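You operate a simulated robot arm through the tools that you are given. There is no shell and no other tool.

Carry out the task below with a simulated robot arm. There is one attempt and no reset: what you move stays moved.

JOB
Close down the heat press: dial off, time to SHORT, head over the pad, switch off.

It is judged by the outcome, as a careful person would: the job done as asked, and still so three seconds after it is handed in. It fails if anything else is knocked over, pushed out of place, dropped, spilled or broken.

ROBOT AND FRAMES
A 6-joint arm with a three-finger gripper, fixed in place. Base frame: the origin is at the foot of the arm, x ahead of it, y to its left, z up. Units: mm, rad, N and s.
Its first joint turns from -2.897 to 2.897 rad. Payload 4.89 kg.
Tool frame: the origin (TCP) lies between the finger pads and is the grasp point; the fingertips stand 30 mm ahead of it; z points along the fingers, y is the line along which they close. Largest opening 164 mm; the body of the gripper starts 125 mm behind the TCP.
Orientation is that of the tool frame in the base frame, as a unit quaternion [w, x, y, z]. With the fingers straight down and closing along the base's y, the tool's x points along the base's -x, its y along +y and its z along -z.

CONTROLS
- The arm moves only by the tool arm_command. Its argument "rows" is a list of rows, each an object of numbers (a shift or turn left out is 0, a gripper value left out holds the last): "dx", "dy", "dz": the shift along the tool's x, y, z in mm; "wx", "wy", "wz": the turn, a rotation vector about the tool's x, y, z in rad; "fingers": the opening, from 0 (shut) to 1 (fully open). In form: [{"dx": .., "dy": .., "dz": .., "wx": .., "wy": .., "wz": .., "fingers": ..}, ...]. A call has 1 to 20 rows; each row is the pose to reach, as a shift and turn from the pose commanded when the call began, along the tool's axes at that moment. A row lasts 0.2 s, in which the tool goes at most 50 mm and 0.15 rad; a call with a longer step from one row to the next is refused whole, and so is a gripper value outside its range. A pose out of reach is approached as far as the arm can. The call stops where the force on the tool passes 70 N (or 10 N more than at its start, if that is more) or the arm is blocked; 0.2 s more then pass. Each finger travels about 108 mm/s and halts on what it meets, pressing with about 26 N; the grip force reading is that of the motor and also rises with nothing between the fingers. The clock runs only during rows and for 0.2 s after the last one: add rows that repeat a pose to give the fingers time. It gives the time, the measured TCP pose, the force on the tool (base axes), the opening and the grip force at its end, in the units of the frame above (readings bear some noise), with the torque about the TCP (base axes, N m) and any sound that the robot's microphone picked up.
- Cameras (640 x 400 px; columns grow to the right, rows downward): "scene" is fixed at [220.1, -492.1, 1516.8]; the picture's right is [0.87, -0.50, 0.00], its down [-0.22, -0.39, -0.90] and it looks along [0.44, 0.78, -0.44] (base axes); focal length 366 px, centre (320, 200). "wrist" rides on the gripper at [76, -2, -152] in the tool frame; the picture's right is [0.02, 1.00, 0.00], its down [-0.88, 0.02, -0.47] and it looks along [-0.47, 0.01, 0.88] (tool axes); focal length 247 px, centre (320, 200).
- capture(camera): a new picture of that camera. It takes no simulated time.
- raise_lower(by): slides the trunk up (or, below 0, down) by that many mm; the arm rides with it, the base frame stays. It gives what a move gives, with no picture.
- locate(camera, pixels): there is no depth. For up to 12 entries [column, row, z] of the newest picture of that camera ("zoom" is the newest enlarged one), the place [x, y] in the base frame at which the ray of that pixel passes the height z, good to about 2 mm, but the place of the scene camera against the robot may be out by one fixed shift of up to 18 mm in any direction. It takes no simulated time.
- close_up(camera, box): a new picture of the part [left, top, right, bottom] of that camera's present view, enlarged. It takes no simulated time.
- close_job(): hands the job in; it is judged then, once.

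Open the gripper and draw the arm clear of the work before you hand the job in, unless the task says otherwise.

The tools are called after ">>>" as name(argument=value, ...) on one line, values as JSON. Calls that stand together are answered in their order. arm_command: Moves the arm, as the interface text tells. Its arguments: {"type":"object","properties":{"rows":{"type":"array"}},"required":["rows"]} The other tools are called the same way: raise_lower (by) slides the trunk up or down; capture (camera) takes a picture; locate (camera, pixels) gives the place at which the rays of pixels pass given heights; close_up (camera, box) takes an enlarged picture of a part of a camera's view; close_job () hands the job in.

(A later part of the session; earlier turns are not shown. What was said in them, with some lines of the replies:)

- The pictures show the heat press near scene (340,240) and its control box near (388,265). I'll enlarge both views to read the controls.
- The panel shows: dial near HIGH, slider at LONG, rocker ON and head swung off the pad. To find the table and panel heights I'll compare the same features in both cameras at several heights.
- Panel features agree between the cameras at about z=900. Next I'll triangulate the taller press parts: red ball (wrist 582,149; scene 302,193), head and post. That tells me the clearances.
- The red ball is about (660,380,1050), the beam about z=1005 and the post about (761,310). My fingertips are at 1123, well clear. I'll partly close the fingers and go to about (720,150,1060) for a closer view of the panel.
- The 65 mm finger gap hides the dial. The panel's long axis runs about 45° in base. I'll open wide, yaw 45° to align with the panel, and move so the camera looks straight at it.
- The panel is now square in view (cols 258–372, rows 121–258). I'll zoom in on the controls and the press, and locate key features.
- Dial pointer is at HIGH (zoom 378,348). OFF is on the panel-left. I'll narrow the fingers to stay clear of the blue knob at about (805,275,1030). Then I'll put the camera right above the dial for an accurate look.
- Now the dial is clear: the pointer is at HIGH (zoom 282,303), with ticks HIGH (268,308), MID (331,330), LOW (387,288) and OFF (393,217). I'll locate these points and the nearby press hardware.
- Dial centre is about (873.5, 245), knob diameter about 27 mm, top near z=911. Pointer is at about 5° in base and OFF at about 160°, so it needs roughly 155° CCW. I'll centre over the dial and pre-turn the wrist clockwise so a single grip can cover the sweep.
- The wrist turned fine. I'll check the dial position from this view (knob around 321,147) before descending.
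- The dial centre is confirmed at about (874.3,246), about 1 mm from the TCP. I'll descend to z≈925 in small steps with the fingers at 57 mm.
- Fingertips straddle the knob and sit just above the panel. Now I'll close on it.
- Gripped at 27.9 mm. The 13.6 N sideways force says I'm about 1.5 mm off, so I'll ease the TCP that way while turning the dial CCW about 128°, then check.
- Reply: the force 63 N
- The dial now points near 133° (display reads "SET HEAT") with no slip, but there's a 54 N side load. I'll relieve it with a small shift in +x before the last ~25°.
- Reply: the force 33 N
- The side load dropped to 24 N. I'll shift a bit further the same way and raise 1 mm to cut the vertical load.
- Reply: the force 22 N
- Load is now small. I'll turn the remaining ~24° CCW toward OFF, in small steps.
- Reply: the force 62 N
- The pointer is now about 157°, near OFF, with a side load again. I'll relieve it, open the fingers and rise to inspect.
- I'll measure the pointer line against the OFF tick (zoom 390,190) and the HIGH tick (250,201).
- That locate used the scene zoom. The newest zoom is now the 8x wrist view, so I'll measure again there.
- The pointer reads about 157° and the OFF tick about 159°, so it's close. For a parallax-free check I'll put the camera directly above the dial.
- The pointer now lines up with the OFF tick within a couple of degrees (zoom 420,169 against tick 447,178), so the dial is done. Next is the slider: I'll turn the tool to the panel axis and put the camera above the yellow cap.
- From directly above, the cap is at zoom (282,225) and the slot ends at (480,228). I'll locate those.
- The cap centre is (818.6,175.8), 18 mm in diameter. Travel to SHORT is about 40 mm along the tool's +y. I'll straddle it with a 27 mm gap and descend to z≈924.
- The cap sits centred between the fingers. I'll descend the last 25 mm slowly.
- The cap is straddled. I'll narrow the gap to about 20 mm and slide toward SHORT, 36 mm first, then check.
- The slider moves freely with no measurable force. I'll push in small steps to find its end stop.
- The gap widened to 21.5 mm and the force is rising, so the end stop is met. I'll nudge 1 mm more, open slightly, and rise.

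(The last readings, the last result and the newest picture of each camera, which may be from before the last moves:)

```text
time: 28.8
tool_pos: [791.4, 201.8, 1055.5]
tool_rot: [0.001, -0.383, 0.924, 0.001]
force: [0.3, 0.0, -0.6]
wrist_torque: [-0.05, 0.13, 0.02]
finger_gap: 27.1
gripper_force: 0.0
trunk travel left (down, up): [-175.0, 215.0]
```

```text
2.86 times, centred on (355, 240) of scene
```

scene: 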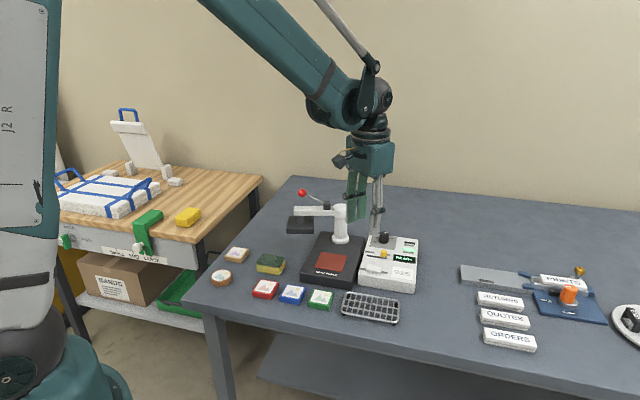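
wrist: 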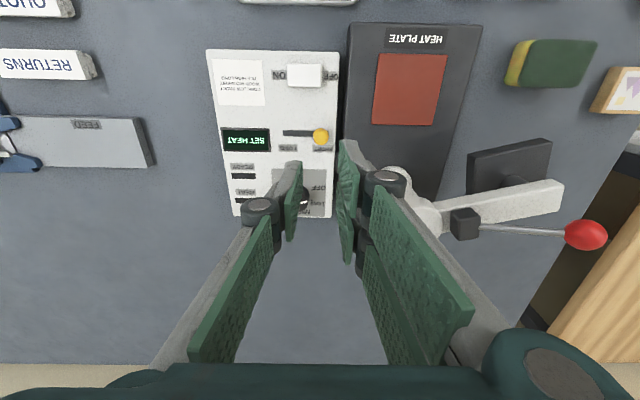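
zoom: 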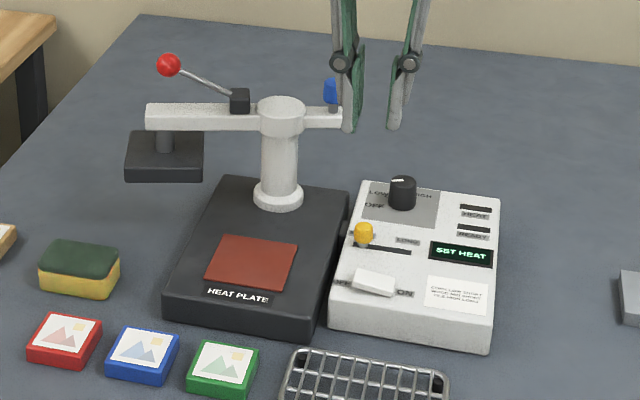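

The cap sits at SHORT (zoom 322,218). Next is the head, so I'll locate the beam, head, lever and post from this view.

>>> locate(camera="wrist", pixels=[[587, 235, 1000], [587, 235, 1030], [587, 235, 1050], [562, 186, 990], [562, 186, 1000], [560, 213, 980], [465, 215, 1010], [548, 141, 930], [468, 157, 930], [470, 188, 940], [410, 88, 885]])

>>> close_up(camera="wrist", box=[400, 110, 630, 270])

>>> close_up(camera="scene", box=[270, 170, 370, 250])

```text
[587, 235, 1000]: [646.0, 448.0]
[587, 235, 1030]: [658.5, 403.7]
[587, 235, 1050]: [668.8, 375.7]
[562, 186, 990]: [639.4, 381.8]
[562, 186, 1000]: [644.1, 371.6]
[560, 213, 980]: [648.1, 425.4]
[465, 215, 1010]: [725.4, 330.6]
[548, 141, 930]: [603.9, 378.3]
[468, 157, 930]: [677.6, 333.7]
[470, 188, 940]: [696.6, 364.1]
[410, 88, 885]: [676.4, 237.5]
```

```text
2.50 times, centred on (515, 190) of wrist
```

zoom: 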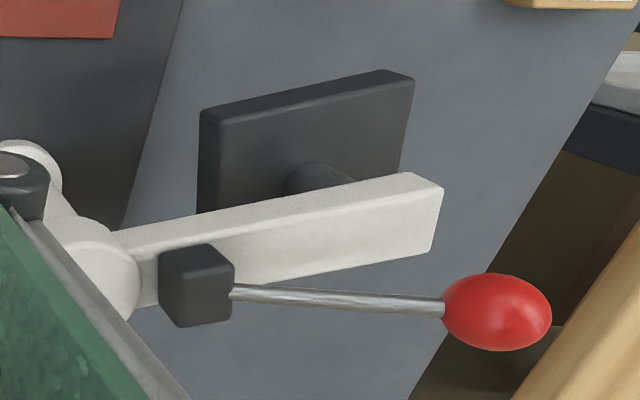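

```text
5.00 times, centred on (320, 210) of scene
```

zoom: 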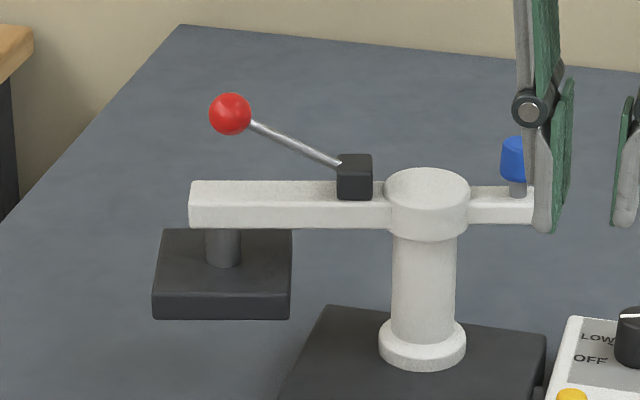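

The ball is at about (664,389,1040), the post axis about (766,325) and the beam top about z=990. The head block top is at about 930 with its centre at about 148°, and the pad is at 225°. I'll straddle the beam at 85 mm radius and swing it. First I rise, turn the tool perpendicular to the beam and hover over it.

>>> arm_command(rows=[{"dz": -40, "fingers": 0.28}, {"dz": -70}, {"dx": -5, "dy": 20, "dz": -70, "wz": 0.134}, {"dx": -10, "dy": 40, "dz": -70, "wz": 0.268}, {"dx": -15, "dy": 60, "dz": -70, "wz": 0.402}, {"dx": -20, "dy": 80, "dz": -70, "wz": 0.536}, {"dx": -25, "dy": 100, "dz": -70, "wz": 0.67}, {"dx": -30, "dy": 120, "dz": -70, "wz": 0.804}, {"dx": -36, "dy": 140, "dz": -70, "wz": 0.938}, {"dx": -42, "dy": 160, "dz": -70, "wz": 1.072}, {"dx": -50.3, "dy": 187.5, "dz": -70, "wz": 1.206}, {"dx": -50.3, "dy": 187.5, "dz": -70, "wz": 1.34}, {"dx": -50.3, "dy": 187.5, "dz": -70, "wz": 1.34}])

>>> capture(camera="wrist")

>>> capture(camera="scene")

```text
time: 31.6
tool_pos: [694.1, 369.7, 1124.8]
tool_rot: [0.0, 0.276, 0.961, 0.0]
force: [0.0, 0.4, -0.1]
wrist_torque: [-0.01, -0.04, 0.0]
finger_gap: 45.7
gripper_force: 0.1
trunk travel left (down, up): [-175.0, 215.0]
```

```text
taken
```

wrist: 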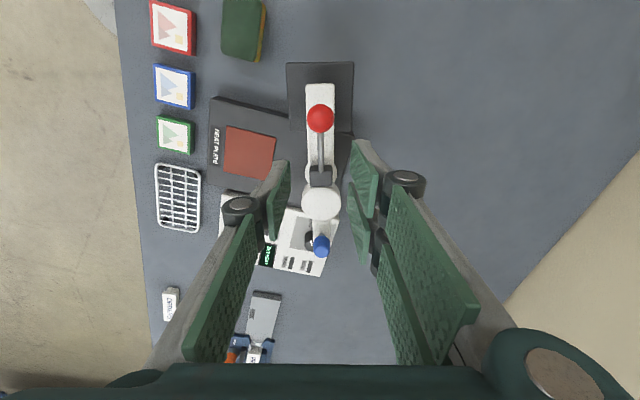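

```text
taken
```

scene: 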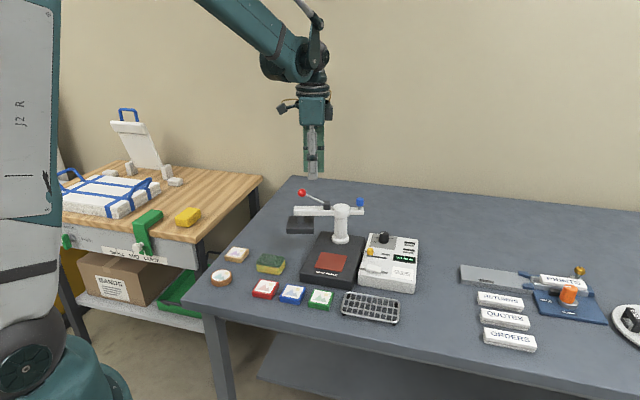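

The beam is exactly along the picture's vertical at column 320, so the alignment is good. I'll locate beam features here to fix the pivot centre and radius.

>>> locate(camera="wrist", pixels=[[321, 203, 990], [321, 203, 980], [320, 118, 1040], [321, 172, 1010], [320, 84, 990], [306, 120, 990], [334, 120, 990], [320, 64, 930], [288, 97, 930], [353, 97, 930], [321, 245, 1010], [250, 152, 885]])

>>> close_up(camera="wrist", box=[260, 50, 380, 270])

```text
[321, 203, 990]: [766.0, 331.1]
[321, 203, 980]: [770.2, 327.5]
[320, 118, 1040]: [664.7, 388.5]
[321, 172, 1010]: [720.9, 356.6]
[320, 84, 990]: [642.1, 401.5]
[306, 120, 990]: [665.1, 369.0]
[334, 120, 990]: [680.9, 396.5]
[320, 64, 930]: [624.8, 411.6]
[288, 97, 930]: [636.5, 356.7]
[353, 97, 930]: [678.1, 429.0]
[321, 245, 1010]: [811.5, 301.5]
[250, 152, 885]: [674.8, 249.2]
```

```text
1.82 times, centred on (320, 160) of wrist
```

zoom: 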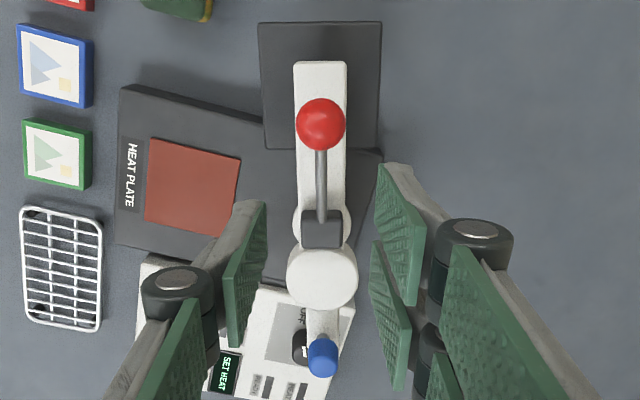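

The pivot is at (767,329), beam angle 150.4°, beam width 32 mm, and the pad direction is about 223–225°. I'll trim the yaw and descend astride the beam at 85 mm radius to TCP z≈985, keeping the tips above the head block top at 930.

>>> arm_command(rows=[{"wz": -0.04, "fingers": 0.33}, {"dz": 35, "wz": -0.04}, {"dz": 70, "wz": -0.04}, {"dz": 90, "wz": -0.04}, {"dz": 105, "wz": -0.04}, {"dz": 118, "wz": -0.04}, {"dz": 128, "wz": -0.04}, {"dz": 135, "wz": -0.04}, {"dz": 139, "wz": -0.04}])

>>> capture(camera="wrist")

>>> close_up(camera="scene", box=[270, 150, 390, 250])

```text
time: 33.6
tool_pos: [692.8, 371.6, 983.9]
tool_rot: [0.0, 0.255, 0.967, 0.0]
force: [0.3, -0.3, -0.4]
wrist_torque: [-0.01, -0.02, -0.01]
finger_gap: 54.3
gripper_force: 0.0
trunk travel left (down, up): [-175.0, 215.0]
```

```text
taken
```

wrist: 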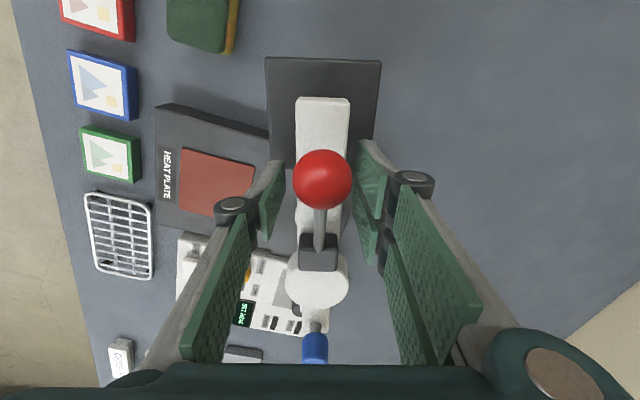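

```text
4.00 times, centred on (330, 200) of scene
```

zoom: 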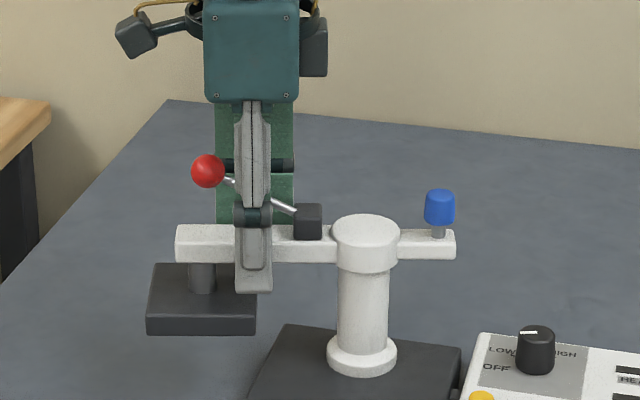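

Fingers straddle the beam with the tips just below it and clear of the head. I'll narrow the gap to 38 mm and swing the first 20° CCW about the post, watching the force.

>>> arm_command(rows=[{"fingers": 0.232}, {"fingers": 0.232}, {"dx": -0.11, "dy": -4.28, "wz": -0.05}, {"dx": -0.43, "dy": -8.55, "wz": -0.1}, {"dx": -0.96, "dy": -12.8, "wz": -0.15}, {"dx": -1.71, "dy": -17.0, "wz": -0.2}, {"dx": -2.66, "dy": -21.2, "wz": -0.25}, {"dx": -3.82, "dy": -25.3, "wz": -0.3}, {"dx": -5.19, "dy": -29.35, "wz": -0.35}])

>>> capture(camera="wrist")

>>> close_up(camera="scene", box=[270, 150, 390, 290])

```text
time: 35.6
tool_pos: [684.3, 342.2, 985.8]
tool_rot: [-0.001, 0.081, 0.997, 0.0]
force: [0.5, 0.8, -0.3]
wrist_torque: [0.0, 0.0, -0.04]
finger_gap: 38.3
gripper_force: 0.1
trunk travel left (down, up): [-175.0, 215.0]
```

```text
taken
```

wrist: 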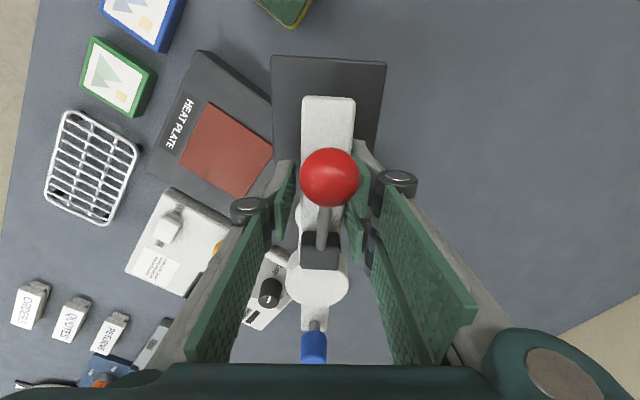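

```text
2.86 times, centred on (330, 220) of scene
```

zoom: 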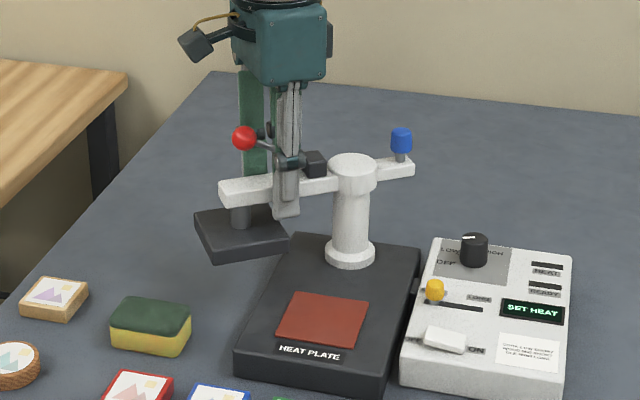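

The head swings freely along with the beam and nothing is in its way. I'll continue the arc by another 43°.

>>> arm_command(rows=[{"dx": -0.42, "dy": -8.39, "wz": -0.1}, {"dx": -1.67, "dy": -16.69, "wz": -0.2}, {"dx": -3.75, "dy": -24.82, "wz": -0.3}, {"dx": -6.63, "dy": -32.71, "wz": -0.4}, {"dx": -10.28, "dy": -40.27, "wz": -0.5}, {"dx": -14.67, "dy": -47.43, "wz": -0.6}, {"dx": -17.1, "dy": -50.8, "wz": -0.65}, {"dx": -19.75, "dy": -54.11, "wz": -0.7}, {"dx": -22.54, "dy": -57.26, "wz": -0.75}, {"dx": -22.54, "dy": -57.26, "wz": -0.75}])

>>> capture(camera="wrist")

>>> close_up(camera="scene", box=[270, 150, 390, 290])

```text
time: 37.8
tool_pos: [697.0, 283.3, 985.2]
tool_rot: [0.0, -0.288, 0.958, 0.0]
force: [-0.4, -0.4, -0.4]
wrist_torque: [-0.03, 0.06, -0.02]
finger_gap: 38.2
gripper_force: 0.1
trunk travel left (down, up): [-175.0, 215.0]
```

```text
taken
```

wrist: 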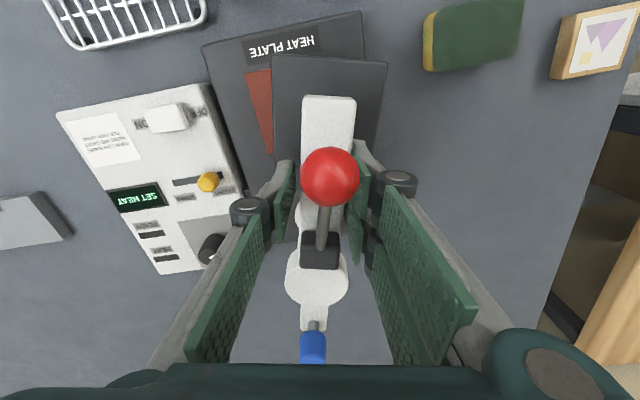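

```text
2.86 times, centred on (330, 220) of scene
```

zoom: 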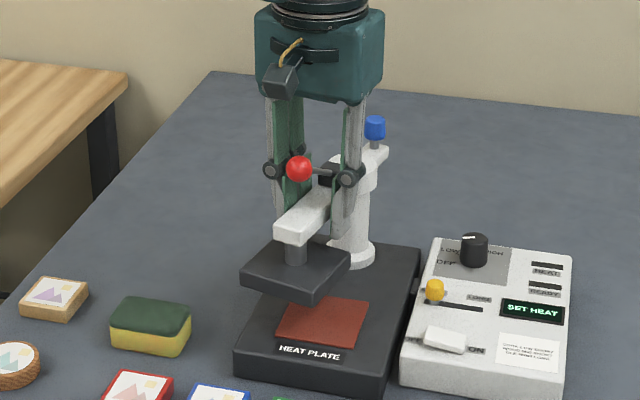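

The beam is now about 212°, roughly 13° short of the base axis. I'll advance about 11.5° more and check the alignment.

>>> arm_command(rows=[{"dx": -0.1, "dy": -4.2, "wz": -0.05}, {"dx": -0.42, "dy": -8.35, "wz": -0.1}, {"dx": -0.94, "dy": -12.5, "wz": -0.15}, {"dx": -1.67, "dy": -16.6, "wz": -0.2}, {"dx": -1.67, "dy": -16.6, "wz": -0.2}])

>>> capture(camera="wrist")

>>> close_up(camera="scene", box=[270, 150, 390, 290])

```text
time: 39.0
tool_pos: [707.7, 270.0, 986.0]
tool_rot: [0.0, -0.383, 0.924, 0.0]
force: [-0.5, -0.4, -0.1]
wrist_torque: [0.0, -0.01, 0.01]
finger_gap: 38.1
gripper_force: 0.0
trunk travel left (down, up): [-175.0, 215.0]
```

```text
taken
```

wrist: 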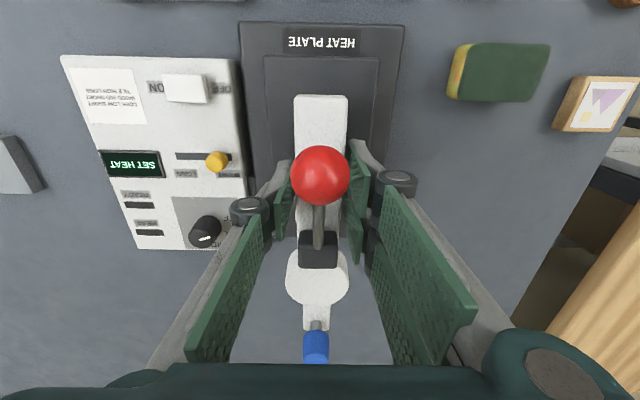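

```text
2.86 times, centred on (330, 220) of scene
```

zoom: 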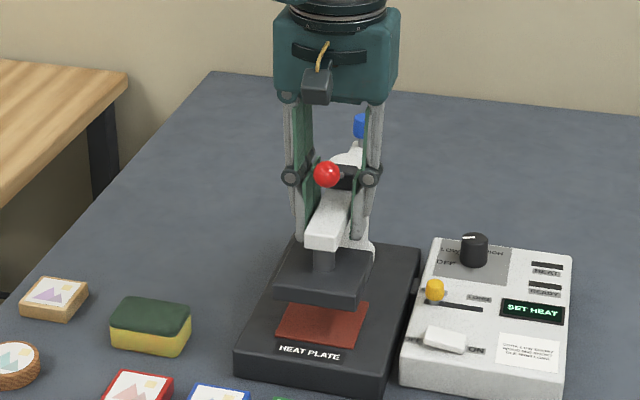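

The head block (cols 264–380) is now centred on the base (240–404), with the beam vertical at col 320. I'll check the alignment closely.

>>> close_up(camera="wrist", box=[230, 10, 410, 130])

>>> locate(camera="wrist", pixels=[[264, 57, 930], [380, 57, 930], [240, 22, 865], [404, 25, 865], [320, 95, 990], [318, 280, 990]])

```text
3.33 times, centred on (320, 70) of wrist
```

zoom: 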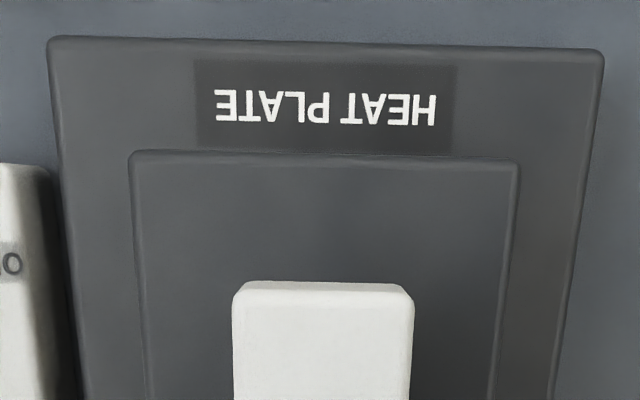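

```text
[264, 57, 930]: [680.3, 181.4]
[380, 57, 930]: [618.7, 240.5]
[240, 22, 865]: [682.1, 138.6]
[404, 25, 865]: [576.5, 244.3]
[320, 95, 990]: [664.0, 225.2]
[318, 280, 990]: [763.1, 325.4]
```

The head is parallel to and centred on the plate (angle 225°), and the force is zero. I'll open a bit, rise straight up clear of the ball, and move the camera over the rocker.

>>> arm_command(rows=[{"fingers": 0.33}, {"fingers": 0.33}, {"dz": -20}, {"dz": -50}, {"dz": -90}, {"dz": -130}, {"dx": -3, "dy": -30, "dz": -140}, {"dx": -8, "dy": -65, "dz": -140}, {"dx": -12, "dy": -95, "dz": -140}, {"dx": -16.5, "dy": -124, "dz": -130}, {"dx": -16.5, "dy": -124, "dz": -90}, {"dx": -16.5, "dy": -124, "dz": -50}, {"dx": -16.5, "dy": -124, "dz": -40}])

>>> capture(camera="wrist")

>>> close_up(camera="wrist", box=[270, 20, 380, 120])

>>> close_up(camera="scene", box=[270, 170, 440, 310])

```text
time: 41.8
tool_pos: [807.0, 194.0, 1025.7]
tool_rot: [0.0, -0.382, 0.924, 0.0]
force: [-0.4, -0.1, -0.1]
wrist_torque: [-0.01, 0.02, 0.0]
finger_gap: 54.3
gripper_force: 0.0
trunk travel left (down, up): [-175.0, 215.0]
```

```text
taken
```

wrist: 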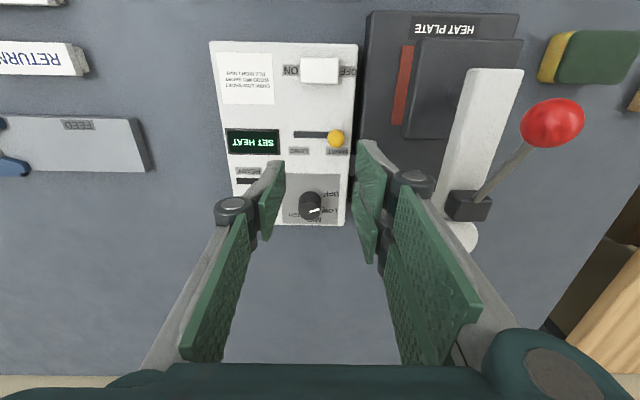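

```text
4.00 times, centred on (325, 70) of wrist
```

zoom: 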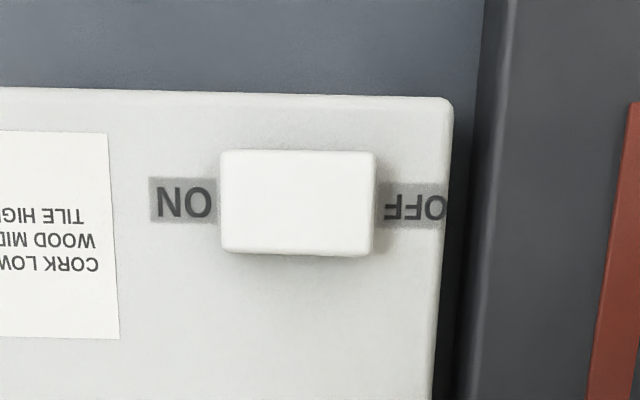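

```text
2.86 times, centred on (355, 240) of scene
```

zoom: 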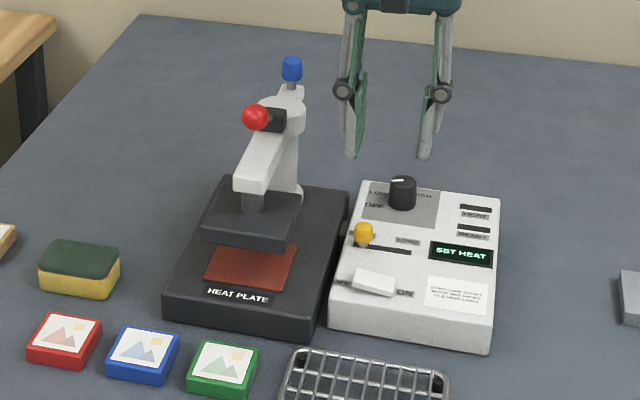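

The head is over the pad. The rocker appears at zoom (221–374, 150–255), with the OFF end to the right. I'll locate it.

>>> close_up(camera="wrist", box=[270, 20, 380, 120])

>>> locate(camera="wrist", pixels=[[299, 70.5, 893], [337.3, 70.5, 900], [318, 58, 896], [318, 83, 896], [318.4, 70.5, 896]])

>>> close_up(camera="scene", box=[355, 250, 405, 290])

```text
4.00 times, centred on (325, 70) of wrist
```

zoom: 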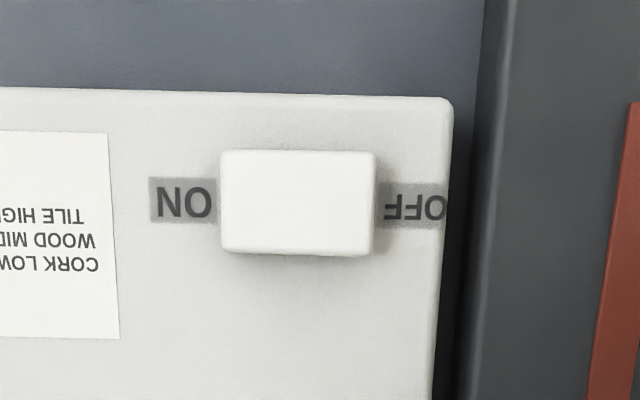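

```text
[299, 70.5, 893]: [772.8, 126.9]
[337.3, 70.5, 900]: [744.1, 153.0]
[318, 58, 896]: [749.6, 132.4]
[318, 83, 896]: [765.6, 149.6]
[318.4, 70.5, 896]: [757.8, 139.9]
```

```text
10.00 times, centred on (380, 270) of scene
```

zoom: 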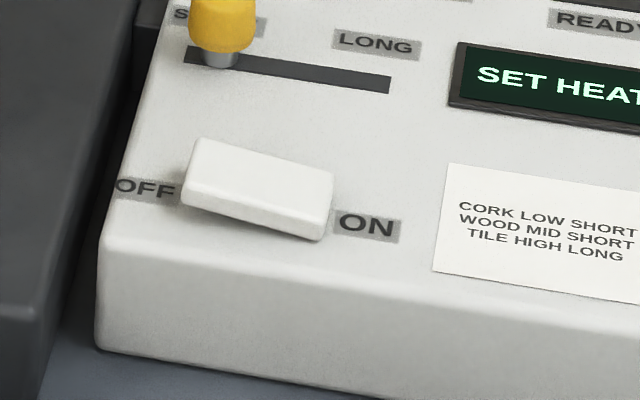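

The rocker centre is (758,140) and its OFF end is at (744,153). I'll close the fingers, turn 20° to keep the gripper body away from the lever ball, and hover the tip over the OFF half at (749.5,148.5).

>>> arm_command(rows=[{"dx": 20, "dy": 2, "wz": -0.12, "fingers": 0}, {"dx": 45, "dy": 5, "wz": -0.24, "fingers": 0}, {"dx": 72.8, "dy": 8.5, "wz": -0.35, "fingers": 0}, {"dx": 72.8, "dy": 8.5, "dz": 35, "wz": -0.35}, {"dx": 72.8, "dy": 8.5, "dz": 60, "wz": -0.35}, {"dx": 72.8, "dy": 8.5, "dz": 80, "wz": -0.35}, {"dx": 72.8, "dy": 8.5, "dz": 86, "wz": -0.35}, {"dx": 72.8, "dy": 8.5, "dz": 86, "wz": -0.35}])

>>> capture(camera="wrist")

>>> close_up(camera="scene", box=[330, 210, 430, 300])

```text
time: 43.6
tool_pos: [748.7, 148.2, 939.5]
tool_rot: [0.0, -0.537, 0.844, 0.0]
force: [0.0, -0.4, -0.5]
wrist_torque: [-0.03, 0.06, -0.01]
finger_gap: 0.1
gripper_force: 26.1
trunk travel left (down, up): [-175.0, 215.0]
```

```text
taken
```

wrist: 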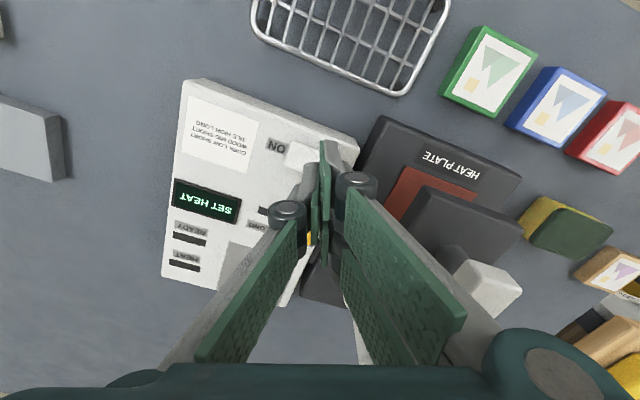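

```text
4.44 times, centred on (380, 255) of scene
```

zoom: 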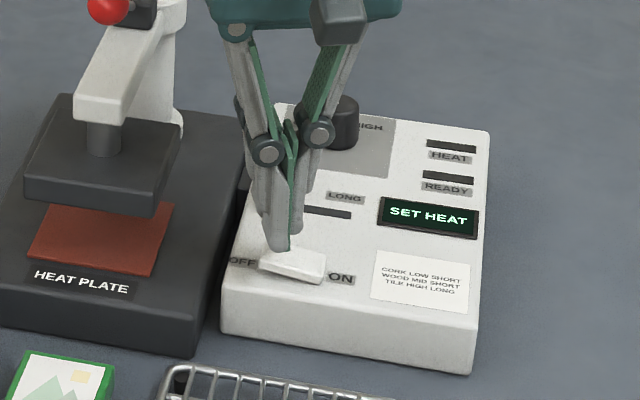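

The tip hovers over the OFF half. I'll press down in small steps, watching the force.

>>> arm_command(rows=[{"dz": 4}, {"dz": 8}, {"dz": 10}, {"dz": 12}])

>>> close_up(camera="scene", box=[330, 210, 430, 300])

```text
time: 44.6
tool_pos: [749.6, 148.6, 927.1]
tool_rot: [0.0, -0.538, 0.843, 0.0]
force: [0.4, 0.1, -1.1]
wrist_torque: [0.01, -0.02, 0.02]
finger_gap: 0.1
gripper_force: 26.3
trunk travel left (down, up): [-175.0, 215.0]
```

```text
4.44 times, centred on (380, 255) of scene
```

zoom: 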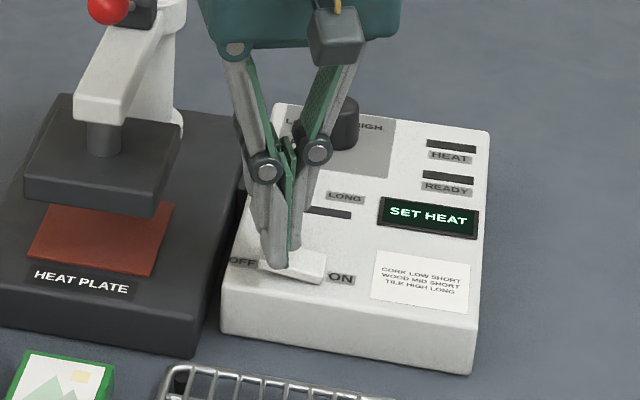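

There's no contact yet at tip z≈897. I'll continue in 1.5 mm steps.

>>> arm_command(rows=[{"dz": 1.5}, {"dz": 3}, {"dz": 4.5}])

>>> close_up(camera="scene", box=[330, 210, 430, 300])

```text
time: 45.4
tool_pos: [750.2, 149.2, 923.7]
tool_rot: [0.001, -0.537, 0.844, 0.0]
force: [0.1, -0.4, -0.2]
wrist_torque: [0.01, 0.0, 0.04]
finger_gap: 0.2
gripper_force: 25.8
trunk travel left (down, up): [-175.0, 215.0]
```

```text
4.44 times, centred on (380, 255) of scene
```

zoom: 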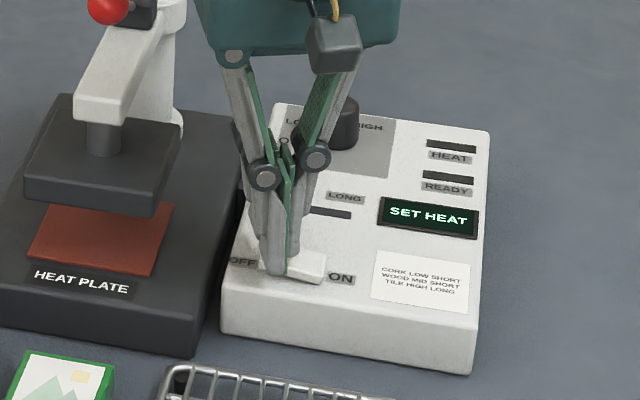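

Still no force, though the rocker seems to be levelling. I'll keep going in small steps.

>>> arm_command(rows=[{"dz": 1.5}, {"dz": 3}])

>>> close_up(camera="scene", box=[345, 240, 405, 290])

```text
time: 46.0
tool_pos: [749.0, 148.9, 920.6]
tool_rot: [0.0, -0.537, 0.843, -0.001]
force: [0.6, 0.8, -0.5]
wrist_torque: [0.02, 0.02, -0.02]
finger_gap: 0.0
gripper_force: 25.9
trunk travel left (down, up): [-175.0, 215.0]
```

```text
8.00 times, centred on (375, 265) of scene
```

zoom: 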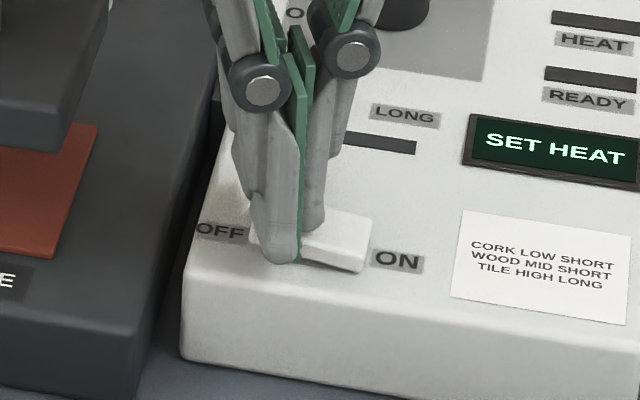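

The ON end is lifting, so the rocker is tipping with little force. I'll press a few mm more.

>>> arm_command(rows=[{"dz": 1}, {"dz": 2}, {"dz": 3}])

>>> close_up(camera="scene", box=[345, 240, 405, 290])

```text
time: 46.8
tool_pos: [749.6, 148.4, 918.0]
tool_rot: [0.001, -0.538, 0.843, 0.0]
force: [0.2, -0.5, 2.0]
wrist_torque: [-0.01, -0.02, -0.01]
finger_gap: 0.0
gripper_force: 25.8
trunk travel left (down, up): [-175.0, 215.0]
```

```text
8.00 times, centred on (375, 265) of scene
```

zoom: 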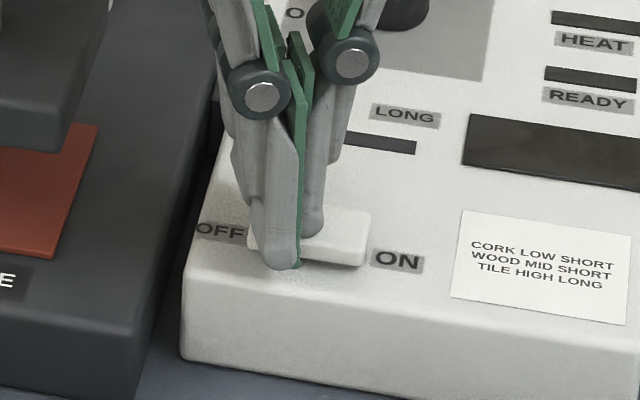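

The display went dark. I'll press a little further so the rocker seats fully at OFF.

>>> arm_command(rows=[{"dz": 1}, {"dz": 2}, {"dz": 2}])

>>> close_up(camera="scene", box=[345, 240, 405, 290])

```text
time: 47.6
tool_pos: [748.4, 148.4, 916.4]
tool_rot: [0.001, -0.538, 0.843, 0.0]
force: [4.4, 8.5, 45.8]
wrist_torque: [-0.44, -0.17, 0.06]
finger_gap: 0.0
gripper_force: 26.1
trunk travel left (down, up): [-175.0, 215.0]
```

```text
8.00 times, centred on (375, 265) of scene
```

zoom: 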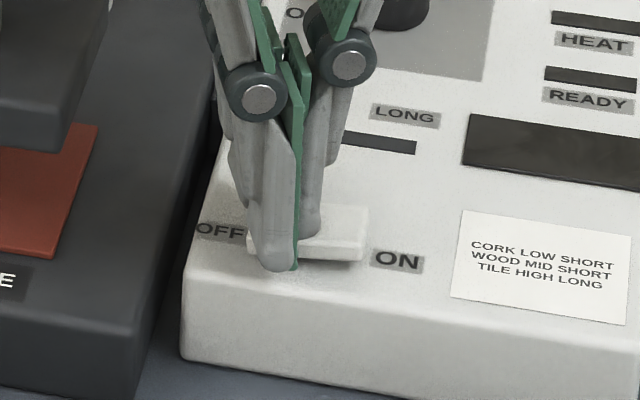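

The force reached 46 N, so the rocker is fully seated. I'll lift straight off and inspect everything.

>>> arm_command(rows=[{"dz": -10}, {"dz": -40}, {"dz": -80}, {"dz": -125}, {"dz": -170}, {"dz": -210}, {"dz": -210, "fingers": 0.5}, {"dz": -210, "fingers": 0.5}])

>>> capture(camera="wrist")

>>> capture(camera="scene")

>>> close_up(camera="scene", box=[345, 220, 425, 295])

>>> close_up(camera="scene", box=[280, 180, 380, 300])

```text
time: 49.4
tool_pos: [749.9, 148.6, 1124.3]
tool_rot: [0.0, -0.537, 0.843, 0.0]
force: [-0.2, -0.2, 0.6]
wrist_torque: [-0.01, -0.05, -0.02]
finger_gap: 81.6
gripper_force: 0.1
trunk travel left (down, up): [-175.0, 215.0]
```

```text
taken
```

wrist: 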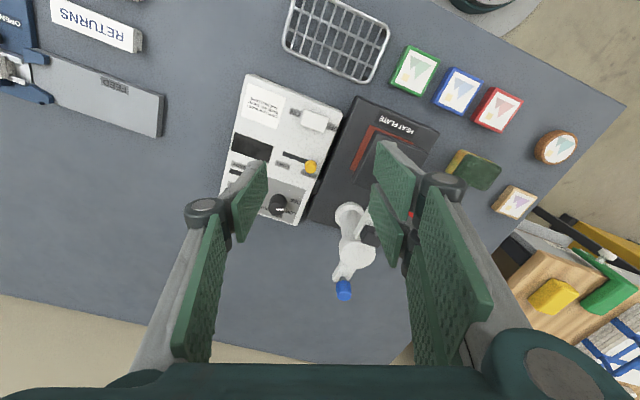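

```text
taken
```

scene: 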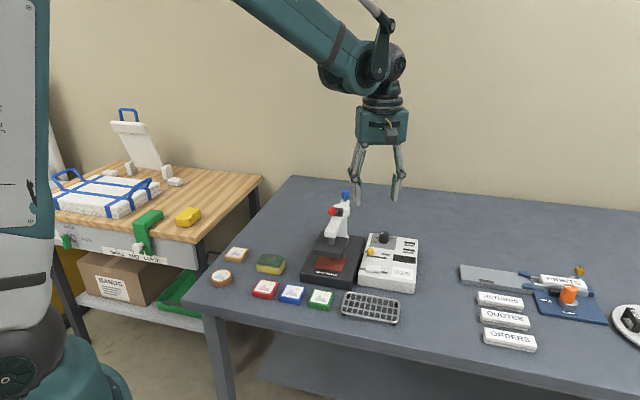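

```text
5.33 times, centred on (385, 258) of scene
```

zoom: 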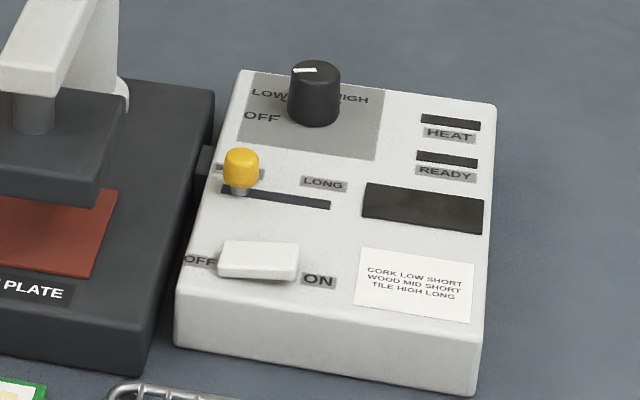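

```text
3.33 times, centred on (330, 240) of scene
```

zoom: 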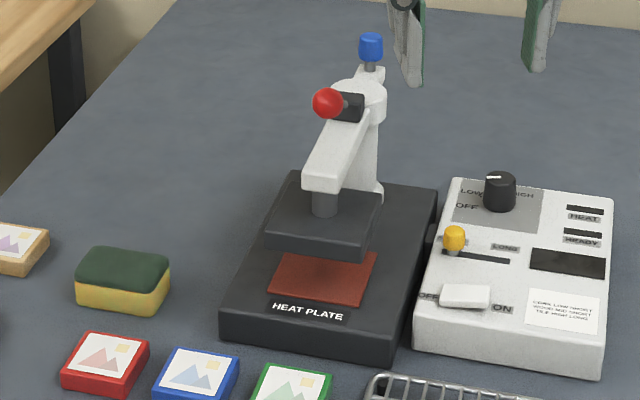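

All four targets look right: dial pointer at OFF, slider at SHORT, head over the pad, and rocker down at OFF with the display dark. I'll raise the arm further, open the gripper fully, and take a last check.

>>> arm_command(rows=[{"dz": -30}, {"dz": -60, "fingers": 1}, {"dz": -60, "dx": 40, "fingers": 1}, {"dz": -60, "dx": 80, "fingers": 1}, {"dz": -60, "dx": 80, "fingers": 1}])

>>> capture(camera="wrist")

>>> close_up(camera="wrist", box=[230, 90, 430, 300])

>>> close_up(camera="scene", box=[200, 180, 440, 330])

```text
time: 50.6
tool_pos: [714.5, 74.5, 1184.4]
tool_rot: [-0.001, -0.538, 0.843, 0.0]
force: [-1.1, -0.1, 0.4]
wrist_torque: [0.03, -0.12, 0.0]
finger_gap: 164.0
gripper_force: 0.0
trunk travel left (down, up): [-175.0, 215.0]
```

```text
taken
```

wrist: 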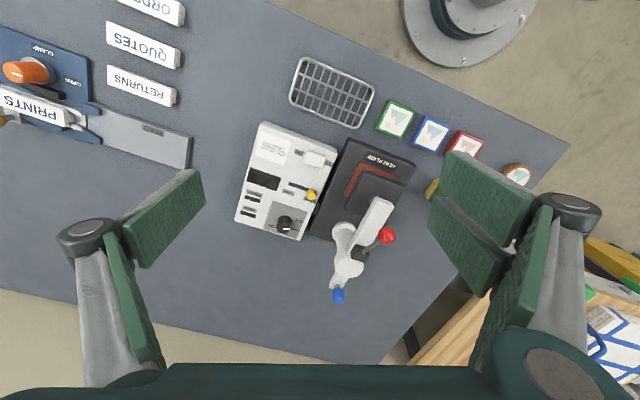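

```text
1.90 times, centred on (330, 195) of wrist
```

zoom: 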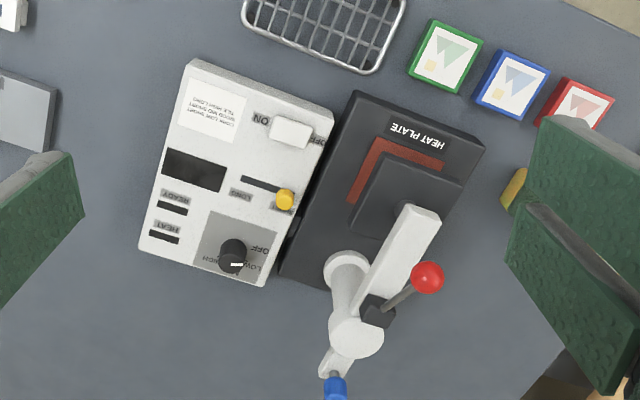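

```text
2.67 times, centred on (320, 255) of scene
```

zoom: 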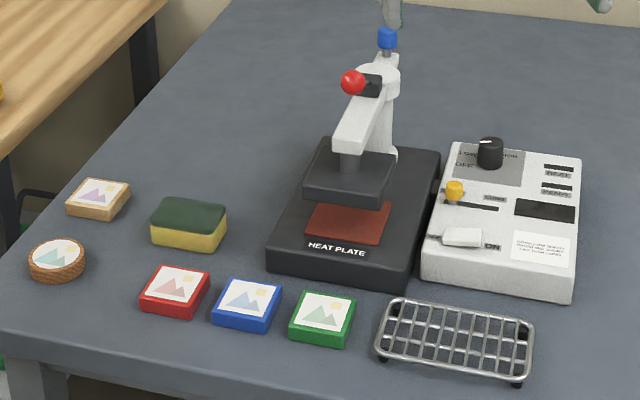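

The last pictures confirm it: dial at OFF, slider at SHORT, head parallel over the pad, rocker at OFF with the display dark, and everything else in place. The gripper is open and clear, so I'm handing in the job.

>>> close_job()

```text
The job is handed in.
```

The heat press is shut down and the job is handed in. I did the steps in the order you gave:

- **Dial:** turned from HIGH to OFF. The pointer lines up with the OFF tick to within about 4°, as near as the camera views could show.
- **Time slider:** pushed from LONG to its end stop at SHORT.
- **Head:** swung round the post until it was centred over the pad and parallel to the plate. It was left raised, not pressed down.
- **Switch:** pressed to OFF until it seated, and the display went dark.

Nothing else on the table looks moved or knocked over in the last pictures. The gripper is open and the arm is raised clear of the press.
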